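You operate a simulated robot arm through the tools that you are given. There is no shell and no other tool. Be economical: measure what you need, move in short steps, check, and stop when the job is done.

Carry out the task below with a simulated robot arm. There is one attempt and no reset: what you move stays moved.

Task
Take the checked cloth and leave it on top of the brown bowl.
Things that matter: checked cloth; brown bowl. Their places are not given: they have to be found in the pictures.

The check looks at the end state, three seconds after you hand in, the way a careful person would. Anything else that was tipped, shoved, dropped, spilled or broken makes it a failure.

Robot
A 7-joint arm with a two-finger parallel gripper, fixed in place. Base frame: the origin is at the foot of the arm, x ahead of it, y to its left, z up; the work surface is at about z = 0. Lengths are in mm, angles in degrees, forces in N, time in s.
With the tool pointing down near the work surface it reaches from about 240 to 620 mm from the base axis. Its first joint turns from -66.0 to 66.0 degrees. Payload 2.6 kg.
The TCP is the grasp point between the finger pads, 30 mm short of the fingertips. In the tool frame z runs along the fingers and y along their closing line. Largest opening 94 mm; finger width 28, thickness 10; the body of the gripper, 50 by 96 mm, starts 55 mm behind the TCP.
Orientation is that of the tool frame in the base frame, as [roll, pitch, yaw] about the fixed x, y, z axes, in that order (R = Rz(yaw) Ry(pitch) Rx(roll)). With the fingers straight down and closing along the base's y, the tool's x points along the base's -x, its y along +y and its z along -z.

Tools
- The arm moves only by the tool play_rows. Its argument "deltas" is a list of rows, each a list of 3 entries, a list of its own where there are three numbers: the turn, a rotation vector about the tool's x, y, z in units of 120 degrees (1.0 is 120 degrees), then the shift along the tool's x, y, z in units of 400 mm (1.0 is 400 mm), then the closure, from 0 (fully open) to 1 (shut). In form: [[[wx, wy, wz], [dx, dy, dz], fingers], ...]. A call has 1 to 10 rows; each row is the pose to reach, as a shift and turn from the pose commanded when the call began, along the tool's axes at that moment. A call with a number of a shift or a turn outside -1 to 1 is refused whole. Rows are played at 5 a second. More than 50 mm and 8.6 degrees between two rows, or a gripper value outside its range, and nothing of the call is played. A pose out of reach is approached as far as the arm can. The call stops where the force on the tool passes 40 N (or 10 N more than at its start, if that is more) or the arm is blocked; 0.2 s more then pass. The fingers move at their own pace (about 72 mm/s each) and stop on an object; they squeeze with about 36 N. The grip force told is the motor's: it shows also when the fingers shut on nothing. Time passes only in rows, and 0.2 s behind the last, so rows that repeat a pose let the fingers close. The reply holds the time, the measured pose of the TCP, the force on the tool along the base axes, the opening and the grip force, in the units named above and with some noise.
- Cameras (640 x 400 px; columns grow to the right, rows downward): "scene" is fixed at [30.6, 426.4, 566]; the picture's right is [-0.82, -0.58, 0.00], its down [-0.32, 0.45, -0.83] and it looks along [0.48, -0.68, -0.55] (base axes); focal length 360 px, centre (320, 200). "wrist" rides on the gripper at [-37, 0, -58] in the tool frame; the picture's right is [0.00, -1.00, 0.00], its down [0.97, 0.00, -0.24] and it looks along [0.24, 0.00, 0.97] (tool axes); focal length 218 px, centre (320, 200).
- capture(camera): a new picture of that camera. No time passes.
- measure_at(camera, pixels): there is no depth. For up to 12 entries [column, row, z] of the newest picture of that camera ("zoom" is the newest enlarged one), the place [x, y] in the base frame at which the ray of that pixel passes the height z, good to about 2 mm. No time passes.
- zoom(camera, box): a new picture of the part [left, top, right, bottom] of that camera's present view, enlarged. No time passes.
- close_job(): hands the job in; it is judged then, once.

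Go step by step. Measure first, check grasps and placings, and put right what went wrong. The budget is 60 turns and 26 pictures, counting those below and the enlarged ones. Unless the task says otherwise, let go and move clear before handing in, and close with one line.

The tools are called as name(argument=value, ...) on one line, values as JSON. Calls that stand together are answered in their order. play_rows: Moves the arm, as the interface text tells. Its arguments: {"type":"object","properties":{"deltas":{"type":"array","items":{"type":"array"}}},"required":["deltas"]} The other tools are called the same way: capture (camera) takes a picture; measure_at (camera, pixels) gives the place at which the rays of pixels pass given heights; zoom (camera, box) takes an enlarged picture of a part of a camera's view; close_job () hands the job in.

At the start:

```text
t: 0.0
position: [407.4, -142.3, 217.3]
orientation: [-179.9, 0.0, 180.0]
contact_force: [0.1, -0.4, 0.2]
opening: 94.1
grasp_force: 0.1
```

scene: 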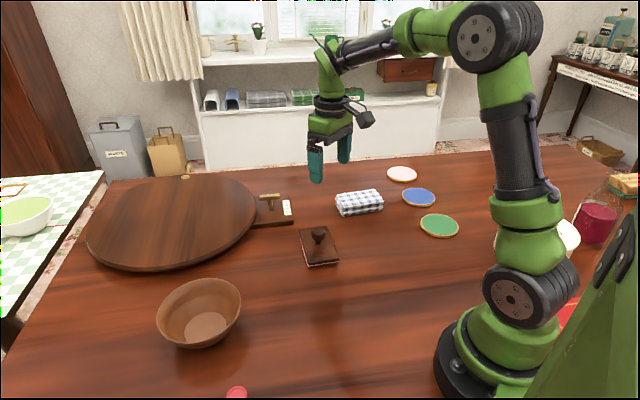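
wrist: 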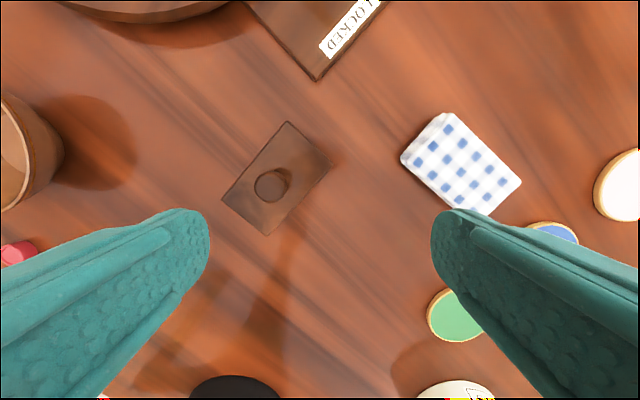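

The checked cloth shows at scene (360,203) and wrist (460,163), and the brown bowl at scene (200,313). I'll take enlarged views of both and measure.

zoom(camera="scene", box=[300, 160, 460, 260])

measure_at(camera="wrist", pixels=[[447, 113, 20], [521, 181, 20], [487, 215, 20], [402, 158, 20], [402, 158, 0], [460, 163, 20], [427, 315, 0], [530, 228, 0], [321, 168, 10], [313, 80, 10]])

measure_at(camera="scene", pixels=[[157, 312, 60], [241, 300, 60], [199, 279, 60], [199, 347, 5], [335, 196, 25], [375, 189, 25], [384, 201, 25], [340, 208, 25], [341, 216, 0], [384, 209, 0], [205, 325, 5]])

```text
4.00 times, centred on (380, 210) of scene
```

zoom: 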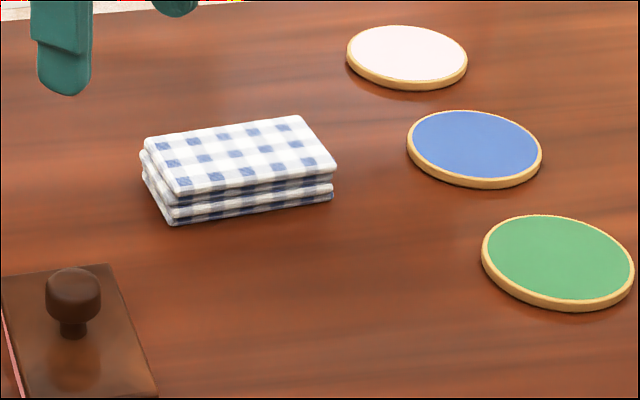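

```text
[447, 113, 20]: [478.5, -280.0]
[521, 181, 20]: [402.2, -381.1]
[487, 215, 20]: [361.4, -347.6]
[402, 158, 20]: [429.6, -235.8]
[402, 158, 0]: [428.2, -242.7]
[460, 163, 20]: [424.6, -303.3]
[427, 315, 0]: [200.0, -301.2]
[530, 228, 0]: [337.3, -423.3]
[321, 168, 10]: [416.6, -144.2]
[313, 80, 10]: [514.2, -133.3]
```

```text
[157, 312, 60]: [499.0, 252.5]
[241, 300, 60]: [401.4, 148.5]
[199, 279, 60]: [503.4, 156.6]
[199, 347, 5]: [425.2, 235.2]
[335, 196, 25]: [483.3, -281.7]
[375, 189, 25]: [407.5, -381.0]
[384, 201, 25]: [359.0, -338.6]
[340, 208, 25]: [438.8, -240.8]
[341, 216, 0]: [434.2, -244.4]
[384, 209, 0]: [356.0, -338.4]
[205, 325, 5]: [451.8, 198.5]
```

The cloth's centre is near (419,-311), 125 x 62 mm and about 22 mm high, with its long edge along (-0.6,-0.8). The bowl's rim centre is near (450,200). I'll go above the cloth and turn 49 degrees so the fingers close across its short side.

play_rows(deltas=[[[0, 0, -0.058], [-0.004, -0.06, 0.0], 0], [[0, 0, -0.117], [-0.009, -0.12, 0.0], 0], [[0, 0, -0.175], [-0.013, -0.18, 0.03], 0], [[0, 0, -0.233], [-0.017, -0.24, 0.06], 0], [[0, 0, -0.292], [-0.021, -0.3, 0.1], 0], [[0, 0, -0.35], [-0.026, -0.36, 0.15], 0], [[0, 0, -0.408], [-0.03, -0.4225, 0.2], 0], [[0, 0, -0.408], [-0.03, -0.4225, 0.2], 0]])

capture(camera="wrist")

zoom(camera="scene", box=[120, 250, 280, 350])

```text
t: 1.8
position: [418.2, -311.0, 136.8]
orientation: [-180.0, 0.1, -130.9]
contact_force: [-0.8, -0.3, 0.3]
opening: 94.2
grasp_force: 0.1
```

```text
22 pictures are left
```

wrist: 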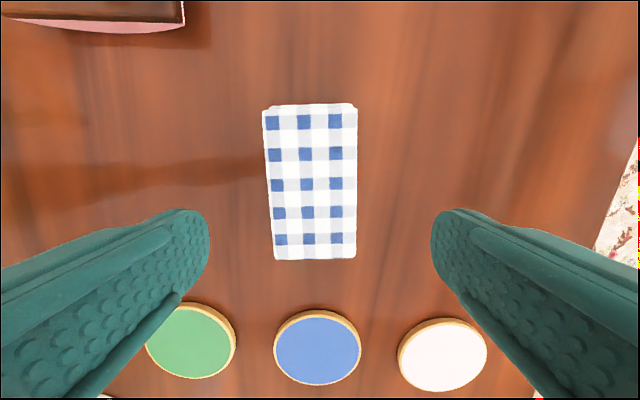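

```text
4.00 times, centred on (200, 300) of scene
```

zoom: 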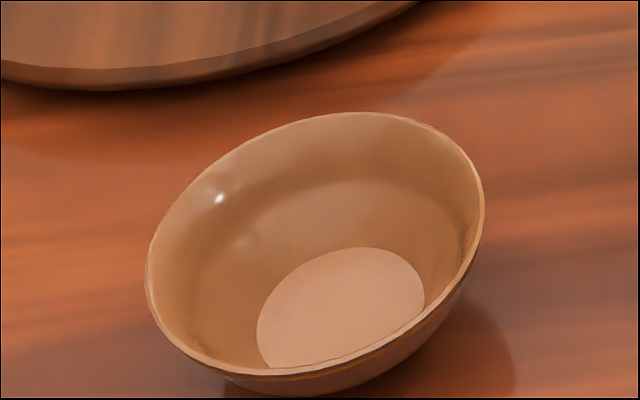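

The fingers straddle the cloth, which spans wrist (264,105) to (357,258) and sits nearly square in view. I'll measure its corners to fine-tune the pose.

measure_at(camera="wrist", pixels=[[264, 108, 22], [357, 104, 22], [357, 258, 22], [275, 260, 22], [318, 310, 8], [166, 210, 107]])

measure_at(camera="zoom", pixels=[[146, 270, 70], [485, 200, 70], [340, 112, 70], [290, 375, 70], [400, 255, 5], [258, 335, 5]])

```text
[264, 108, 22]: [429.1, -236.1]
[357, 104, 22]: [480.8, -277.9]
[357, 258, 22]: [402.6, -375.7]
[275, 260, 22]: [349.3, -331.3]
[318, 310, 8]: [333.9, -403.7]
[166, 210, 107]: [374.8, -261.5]
```

```text
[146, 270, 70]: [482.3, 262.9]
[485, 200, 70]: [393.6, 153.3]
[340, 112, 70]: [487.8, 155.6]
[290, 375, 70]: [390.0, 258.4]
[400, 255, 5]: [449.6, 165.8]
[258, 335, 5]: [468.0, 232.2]
```

The cloth's centre measures (416,-306), 67 mm across. I'll correct by 4 mm and 2 degrees, go down to z = 36, then close.

play_rows(deltas=[[[0, 0, -0.0175], [-0.002, 0.01, 0.06], 0], [[0, 0, -0.0175], [-0.002, 0.01, 0.13], 0], [[0, 0, -0.0175], [-0.002, 0.01, 0.2], 0], [[0, 0, -0.0175], [-0.002, 0.01, 0.252], 0], [[0, 0, -0.0175], [-0.002, 0.01, 0.252], 0]])

capture(camera="wrist")

zoom(camera="scene", box=[280, 140, 440, 240])

```text
t: 3.0
position: [418.7, -308.8, 37.1]
orientation: [179.9, 0.0, -128.9]
contact_force: [0.8, 0.4, 0.4]
opening: 93.8
grasp_force: 0.0
```

```text
20 pictures are left
```

wrist: 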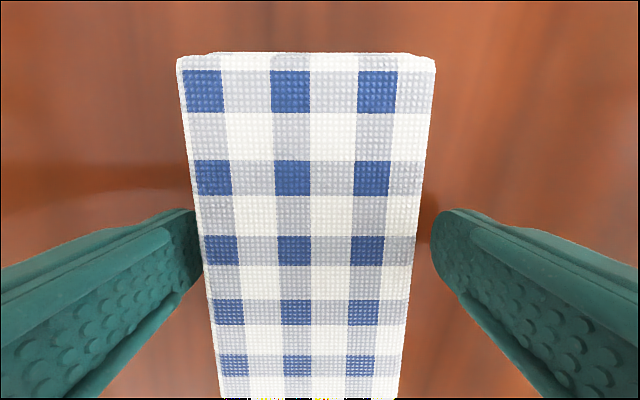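

```text
4.00 times, centred on (360, 190) of scene
```

zoom: 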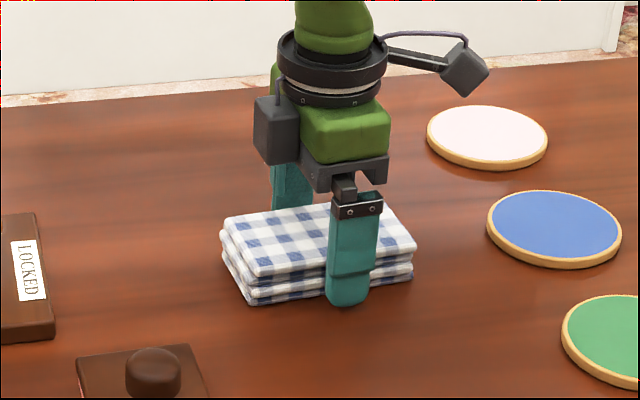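

The fingers straddle the cloth, but the left one is closer (wrist column 203 against a 20 px gap on the right). I'll shift 4 mm that way, go 2 mm lower and close.

play_rows(deltas=[[[0, 0, 0], [0, 0.012, 0.004], 0], [[0, 0, 0], [0, 0.012, 0.004], 0.5], [[0, 0, 0], [0, 0.012, 0.004], 1], [[0, 0, 0], [0, 0.012, 0.004], 1], [[0, 0, 0], [0, 0.012, 0.004], 1], [[0, 0, 0], [0, 0.012, 0.004], 1]])

```text
t: 4.4
position: [414.6, -303.7, 33.5]
orientation: [-179.9, 0.0, -128.8]
contact_force: [-0.2, -0.8, 1.7]
opening: 71.2
grasp_force: 36.2
```

The fingers stopped on the cloth at an opening of 71.2 with 36 N of grip. I'll lift straight up 140 mm.

play_rows(deltas=[[[0, 0, 0], [0, 0, -0.04], 1], [[0, 0, 0], [0, 0, -0.1], 1], [[0, 0, 0], [0, 0, -0.18], 1], [[0, 0, 0], [0, 0, -0.27], 1], [[0, 0, 0], [0, 0, -0.36], 1], [[0, 0, 0], [0, 0, -0.4], 1], [[0, 0, 0], [0, 0, -0.4], 1]])

capture(camera="scene")

```text
t: 6.0
position: [412.7, -304.5, 194.7]
orientation: [-180.0, 0.0, -128.9]
contact_force: [0.1, 0.4, -0.2]
opening: 71.4
grasp_force: 36.0
```

```text
18 pictures are left
```

scene: 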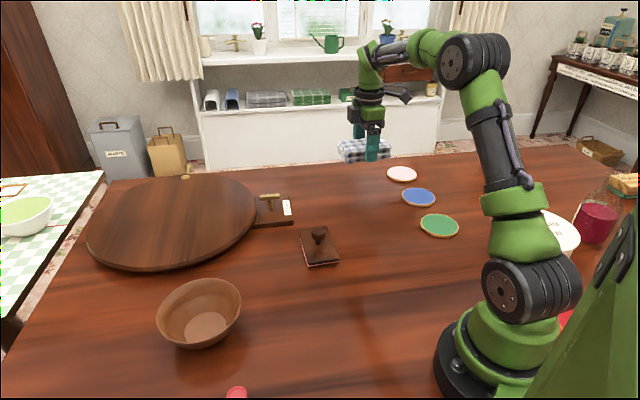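

The cloth is held clear, at scene (365,150). The rim centre is about (450,199) at z = 60, which agrees with the base centre. I'll carry the cloth towards it with the same orientation, in two parts.

play_rows(deltas=[[[0, 0, 0], [-0.04, 0.028, 0], 1], [[0, 0, 0], [-0.12, 0.083, 0], 1], [[0, 0, 0], [-0.2, 0.138, 0], 1], [[0, 0, 0], [-0.28, 0.193, 0], 1], [[0, 0, 0], [-0.36, 0.249, 0], 1], [[0, 0, 0], [-0.44, 0.304, 0], 1], [[0, 0, 0], [-0.52, 0.36, 0], 1], [[0, 0, 0], [-0.6, 0.415, 0], 1], [[0, 0, 0], [-0.65, 0.45, 0], 1], [[0, 0, 0], [-0.65, 0.45, 0], 1]])

```text
t: 8.2
position: [436.1, 11.6, 192.6]
orientation: [-180.0, 0.0, -129.0]
contact_force: [0.6, 0.4, 0.7]
opening: 71.5
grasp_force: 35.9
```

The grip is still holding. I'll cover the remaining (14,187) mm to be over the bowl.

play_rows(deltas=[[[0, 0, 0], [-0.05, 0.035, 0], 1], [[0, 0, 0], [-0.13, 0.09, 0], 1], [[0, 0, 0], [-0.21, 0.146, 0], 1], [[0, 0, 0], [-0.29, 0.201, 0], 1], [[0, 0, 0], [-0.35, 0.243, 0], 1], [[0, 0, 0], [-0.386, 0.268, 0], 1], [[0, 0, 0], [-0.386, 0.268, 0], 1]])

capture(camera="scene")

capture(camera="wrist")

```text
t: 9.8
position: [449.2, 202.3, 194.7]
orientation: [-179.9, 0.0, -128.9]
contact_force: [-0.5, -0.5, -0.3]
opening: 71.3
grasp_force: 36.1
```

```text
17 pictures are left
```

scene: 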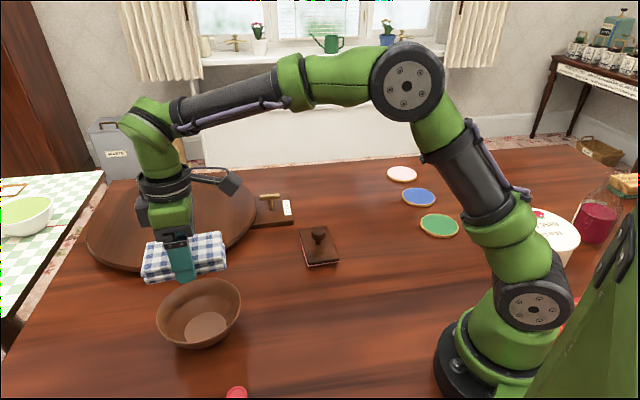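

```text
16 pictures are left
```

wrist: 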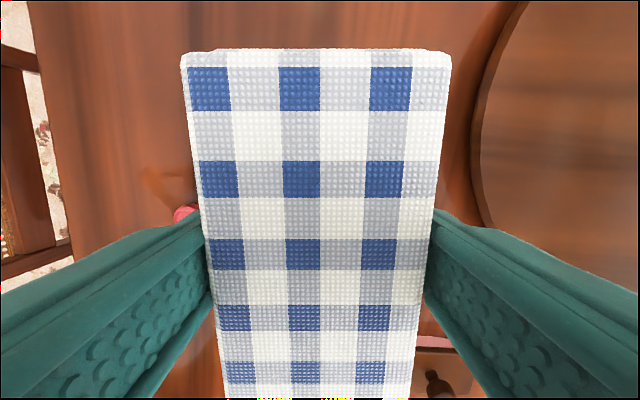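

The cloth is above the bowl in line with the measured centre. I'll lower 80 mm to just over the rim and check.

play_rows(deltas=[[[0, 0, 0], [0, 0, 0.05], 1], [[0, 0, 0], [0, 0, 0.1], 1], [[0, 0, 0], [0, 0, 0.15], 1], [[0, 0, 0], [0, 0, 0.2], 1], [[0, 0, 0], [0, 0, 0.2], 1]])

zoom(camera="scene", box=[104, 220, 296, 340])

measure_at(camera="scene", pixels=[[157, 318, 65], [241, 300, 65], [205, 279, 65], [192, 344, 65], [205, 327, 5]])

```text
t: 11.0
position: [448.8, 198.3, 114.2]
orientation: [-180.0, 0.1, -129.0]
contact_force: [-0.7, 0.3, -0.1]
opening: 71.7
grasp_force: 35.5
```

```text
3.33 times, centred on (200, 280) of scene
```

zoom: 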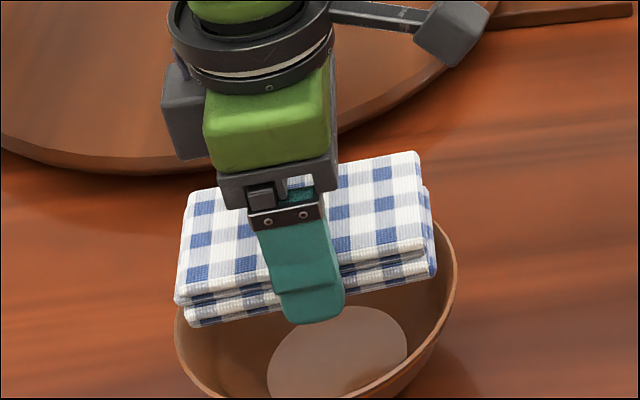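

```text
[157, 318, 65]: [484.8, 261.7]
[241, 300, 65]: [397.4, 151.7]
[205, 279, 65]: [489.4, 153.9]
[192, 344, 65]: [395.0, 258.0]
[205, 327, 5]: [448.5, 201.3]
```

The cloth (bottom at about z = 81) hovers over the bowl. The refined rim centre is (446,203), so I'll shift 5 mm and lower gently to just above rim height.

play_rows(deltas=[[[0, 0, 0], [-0.005, 0.0135, 0.01], 1], [[0, 0, 0], [-0.005, 0.0135, 0.022], 1], [[0, 0, 0], [-0.005, 0.0135, 0.034], 1], [[0, 0, 0], [-0.005, 0.0135, 0.04], 1], [[0, 0, 0], [-0.005, 0.0135, 0.04], 1]])

zoom(camera="scene", box=[120, 250, 280, 350])

```text
t: 12.2
position: [446.7, 201.8, 98.9]
orientation: [-179.9, 0.0, -129.0]
contact_force: [0.0, 0.0, -0.6]
opening: 71.9
grasp_force: 35.8
```

```text
4.00 times, centred on (200, 300) of scene
```

zoom: 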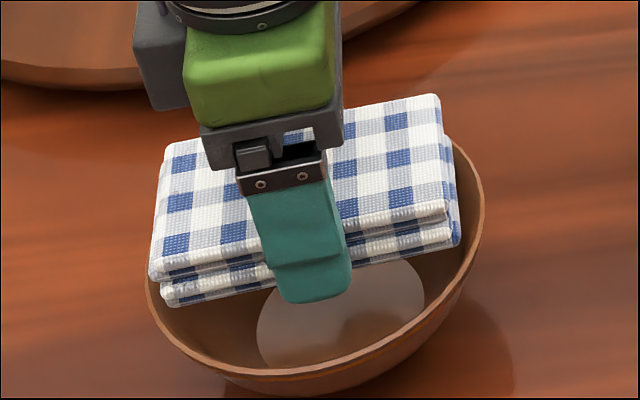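

The cloth bottom is near rim level but looks slightly far-side (near edge at zoom (165,302)-(460,243)). I'll measure its offset from the rim.

measure_at(camera="zoom", pixels=[[170, 306, 66], [460, 243, 66], [146, 270, 58], [484, 195, 58], [345, 112, 58], [280, 377, 58], [340, 307, 5]])

```text
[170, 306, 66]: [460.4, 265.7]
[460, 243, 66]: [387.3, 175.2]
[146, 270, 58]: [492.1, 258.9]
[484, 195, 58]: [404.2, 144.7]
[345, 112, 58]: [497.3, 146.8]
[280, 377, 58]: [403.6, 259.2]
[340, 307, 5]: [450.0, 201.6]
```

The cloth centre is within about 4 mm of the rim centre. I'll lower in small steps so it seats on the rim, watching the force.

play_rows(deltas=[[[0, 0, 0], [0, 0.006, 0.005], 1], [[0, 0, 0], [0, 0.006, 0.01], 1], [[0, 0, 0], [0, 0.006, 0.015], 1], [[0, 0, 0], [0, 0.006, 0.02], 1], [[0, 0, 0], [0, 0.006, 0.025], 1], [[0, 0, 0], [0, 0.006, 0.03], 1], [[0, 0, 0], [0, 0.006, 0.03], 1]])

zoom(camera="scene", box=[120, 250, 280, 350])

```text
t: 13.1
position: [445.7, 203.0, 97.7]
orientation: [-179.9, 0.1, -129.2]
contact_force: [0.0, -0.9, 2.3]
opening: 71.4
grasp_force: 36.5
stopped in row 4: the force on the tool passed its limit (the readings are from after the stop); the commanded pose is now the measured one
```

```text
4.00 times, centred on (200, 300) of scene
```

zoom: 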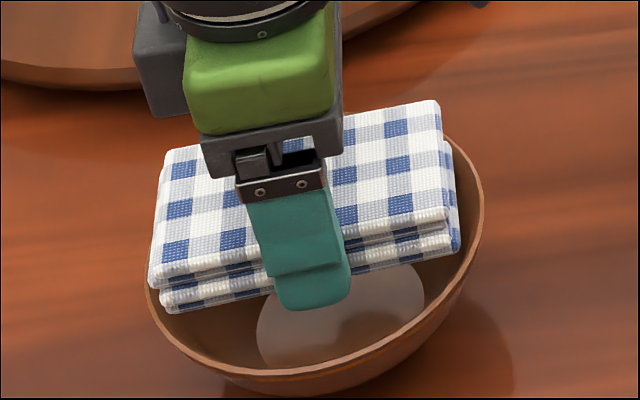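

Contact came at about TCP z = 96, so the cloth is on the rim, likely on its far corners first because it sits about 3 mm far-side. I'll lift slightly, shift 3 mm nearer and seat it again.

play_rows(deltas=[[[0, 0, 0], [0, 0, -0.01], 1], [[0, 0, 0], [0, 0.009, -0.01], 1], [[0, 0, 0], [0, 0.009, -0.002], 1], [[0, 0, 0], [0, 0.009, 0.001], 1], [[0, 0, 0], [0, 0.009, 0.004], 1], [[0, 0, 0], [0, 0.009, 0.007], 1], [[0, 0, 0], [0, 0.009, 0.01], 1], [[0, 0, 0], [0, 0.009, 0.01], 1]])

capture(camera="scene")

```text
t: 14.6
position: [443.2, 207.0, 96.0]
orientation: [-179.9, 0.4, -129.3]
contact_force: [-0.6, 0.1, 3.8]
opening: 71.5
grasp_force: 36.0
stopped in row 7: the force on the tool passed its limit (the readings are from after the stop); the commanded pose is now the measured one
```

```text
12 pictures are left
```

scene: 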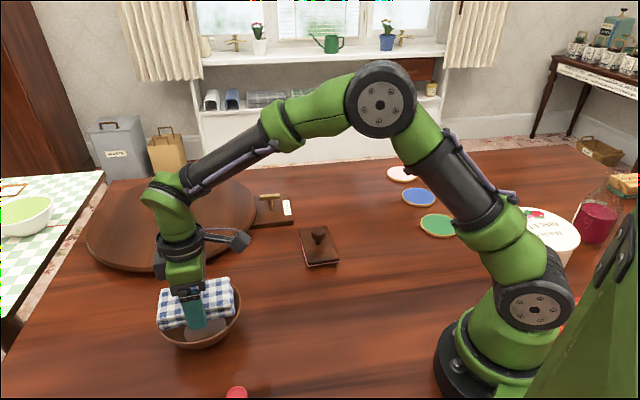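

The cloth is seated on the rim with steady contact. I'll open the fingers and let it settle before moving.

play_rows(deltas=[[[0, 0, 0], [0, 0, 0], 0.2], [[0, 0, 0], [0, 0, 0], 0.1], [[0, 0, 0], [0, 0, 0], 0.05], [[0, 0, 0], [0, 0, 0], 0.05], [[0, 0, 0], [0, 0, 0], 0.05]])

zoom(camera="scene", box=[120, 250, 280, 350])

capture(camera="wrist")

```text
t: 15.8
position: [442.9, 206.7, 95.6]
orientation: [-179.8, 0.4, -129.3]
contact_force: [-0.3, 0.3, 0.1]
opening: 89.5
grasp_force: 0.1
```

```text
4.00 times, centred on (200, 300) of scene
```

zoom: 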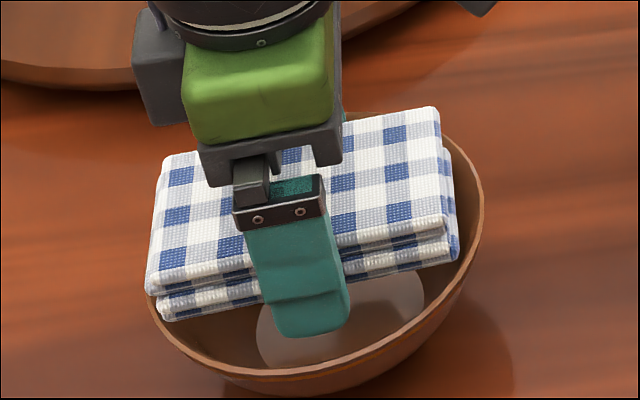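

```text
10 pictures are left
```

wrist: 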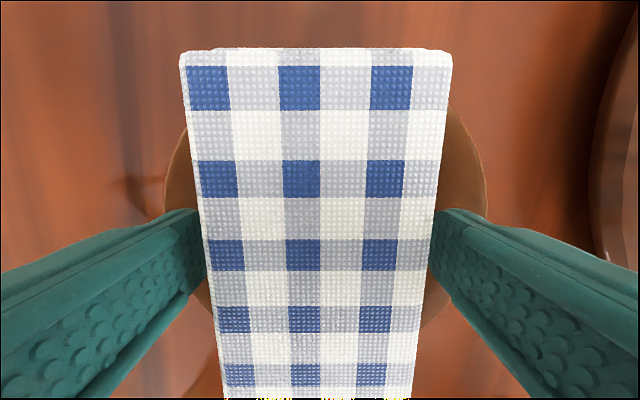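

The cloth stayed level on the rim after release, with the bowl rim visible both sides at wrist columns 165 and 487. I'll open fully and rise straight up.

play_rows(deltas=[[[0, 0, 0], [0, 0, 0], 0], [[0, 0, 0], [0, 0, -0.02], 0], [[0, 0, 0], [0, 0, -0.05], 0], [[0, 0, 0], [0, 0, -0.1], 0], [[0, 0, 0], [0, 0, -0.18], 0], [[0, 0, 0], [0, 0, -0.28], 0], [[0, 0, 0], [0, 0, -0.36], 0], [[0, 0, 0], [0, 0, -0.36], 0]])

capture(camera="scene")

capture(camera="wrist")

```text
t: 17.6
position: [439.1, 205.0, 240.4]
orientation: [-179.9, 0.4, -129.3]
contact_force: [0.1, 0.1, 0.0]
opening: 94.0
grasp_force: 0.1
```

```text
9 pictures are left
```

scene: 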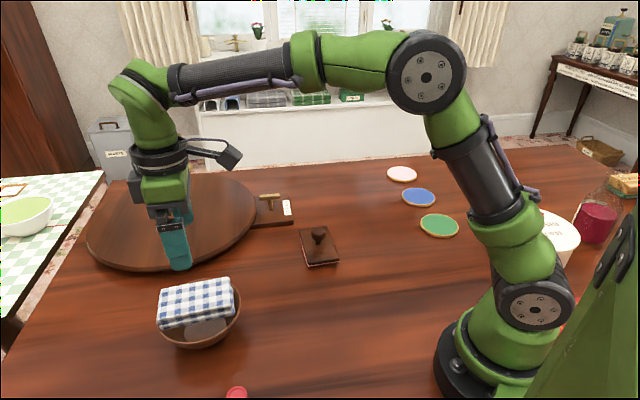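

```text
8 pictures are left
```

wrist: 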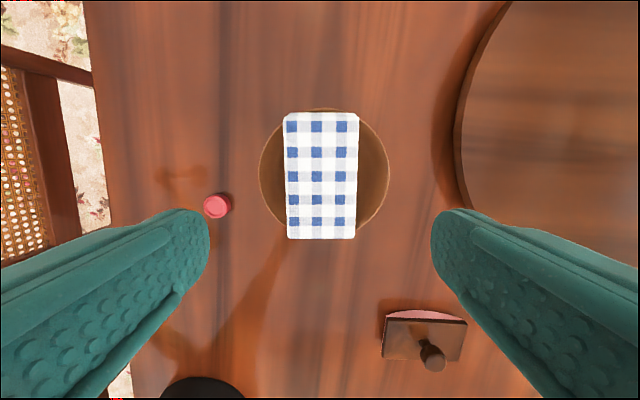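

The cloth lies level and centred on the bowl's rim (wrist (320,175), scene (197,302)). Nothing else has moved and the gripper is clear, so I'm handing in.

close_job()

```text
The job is handed in.
```

The checked cloth is resting on top of the brown bowl, and the job is handed in.
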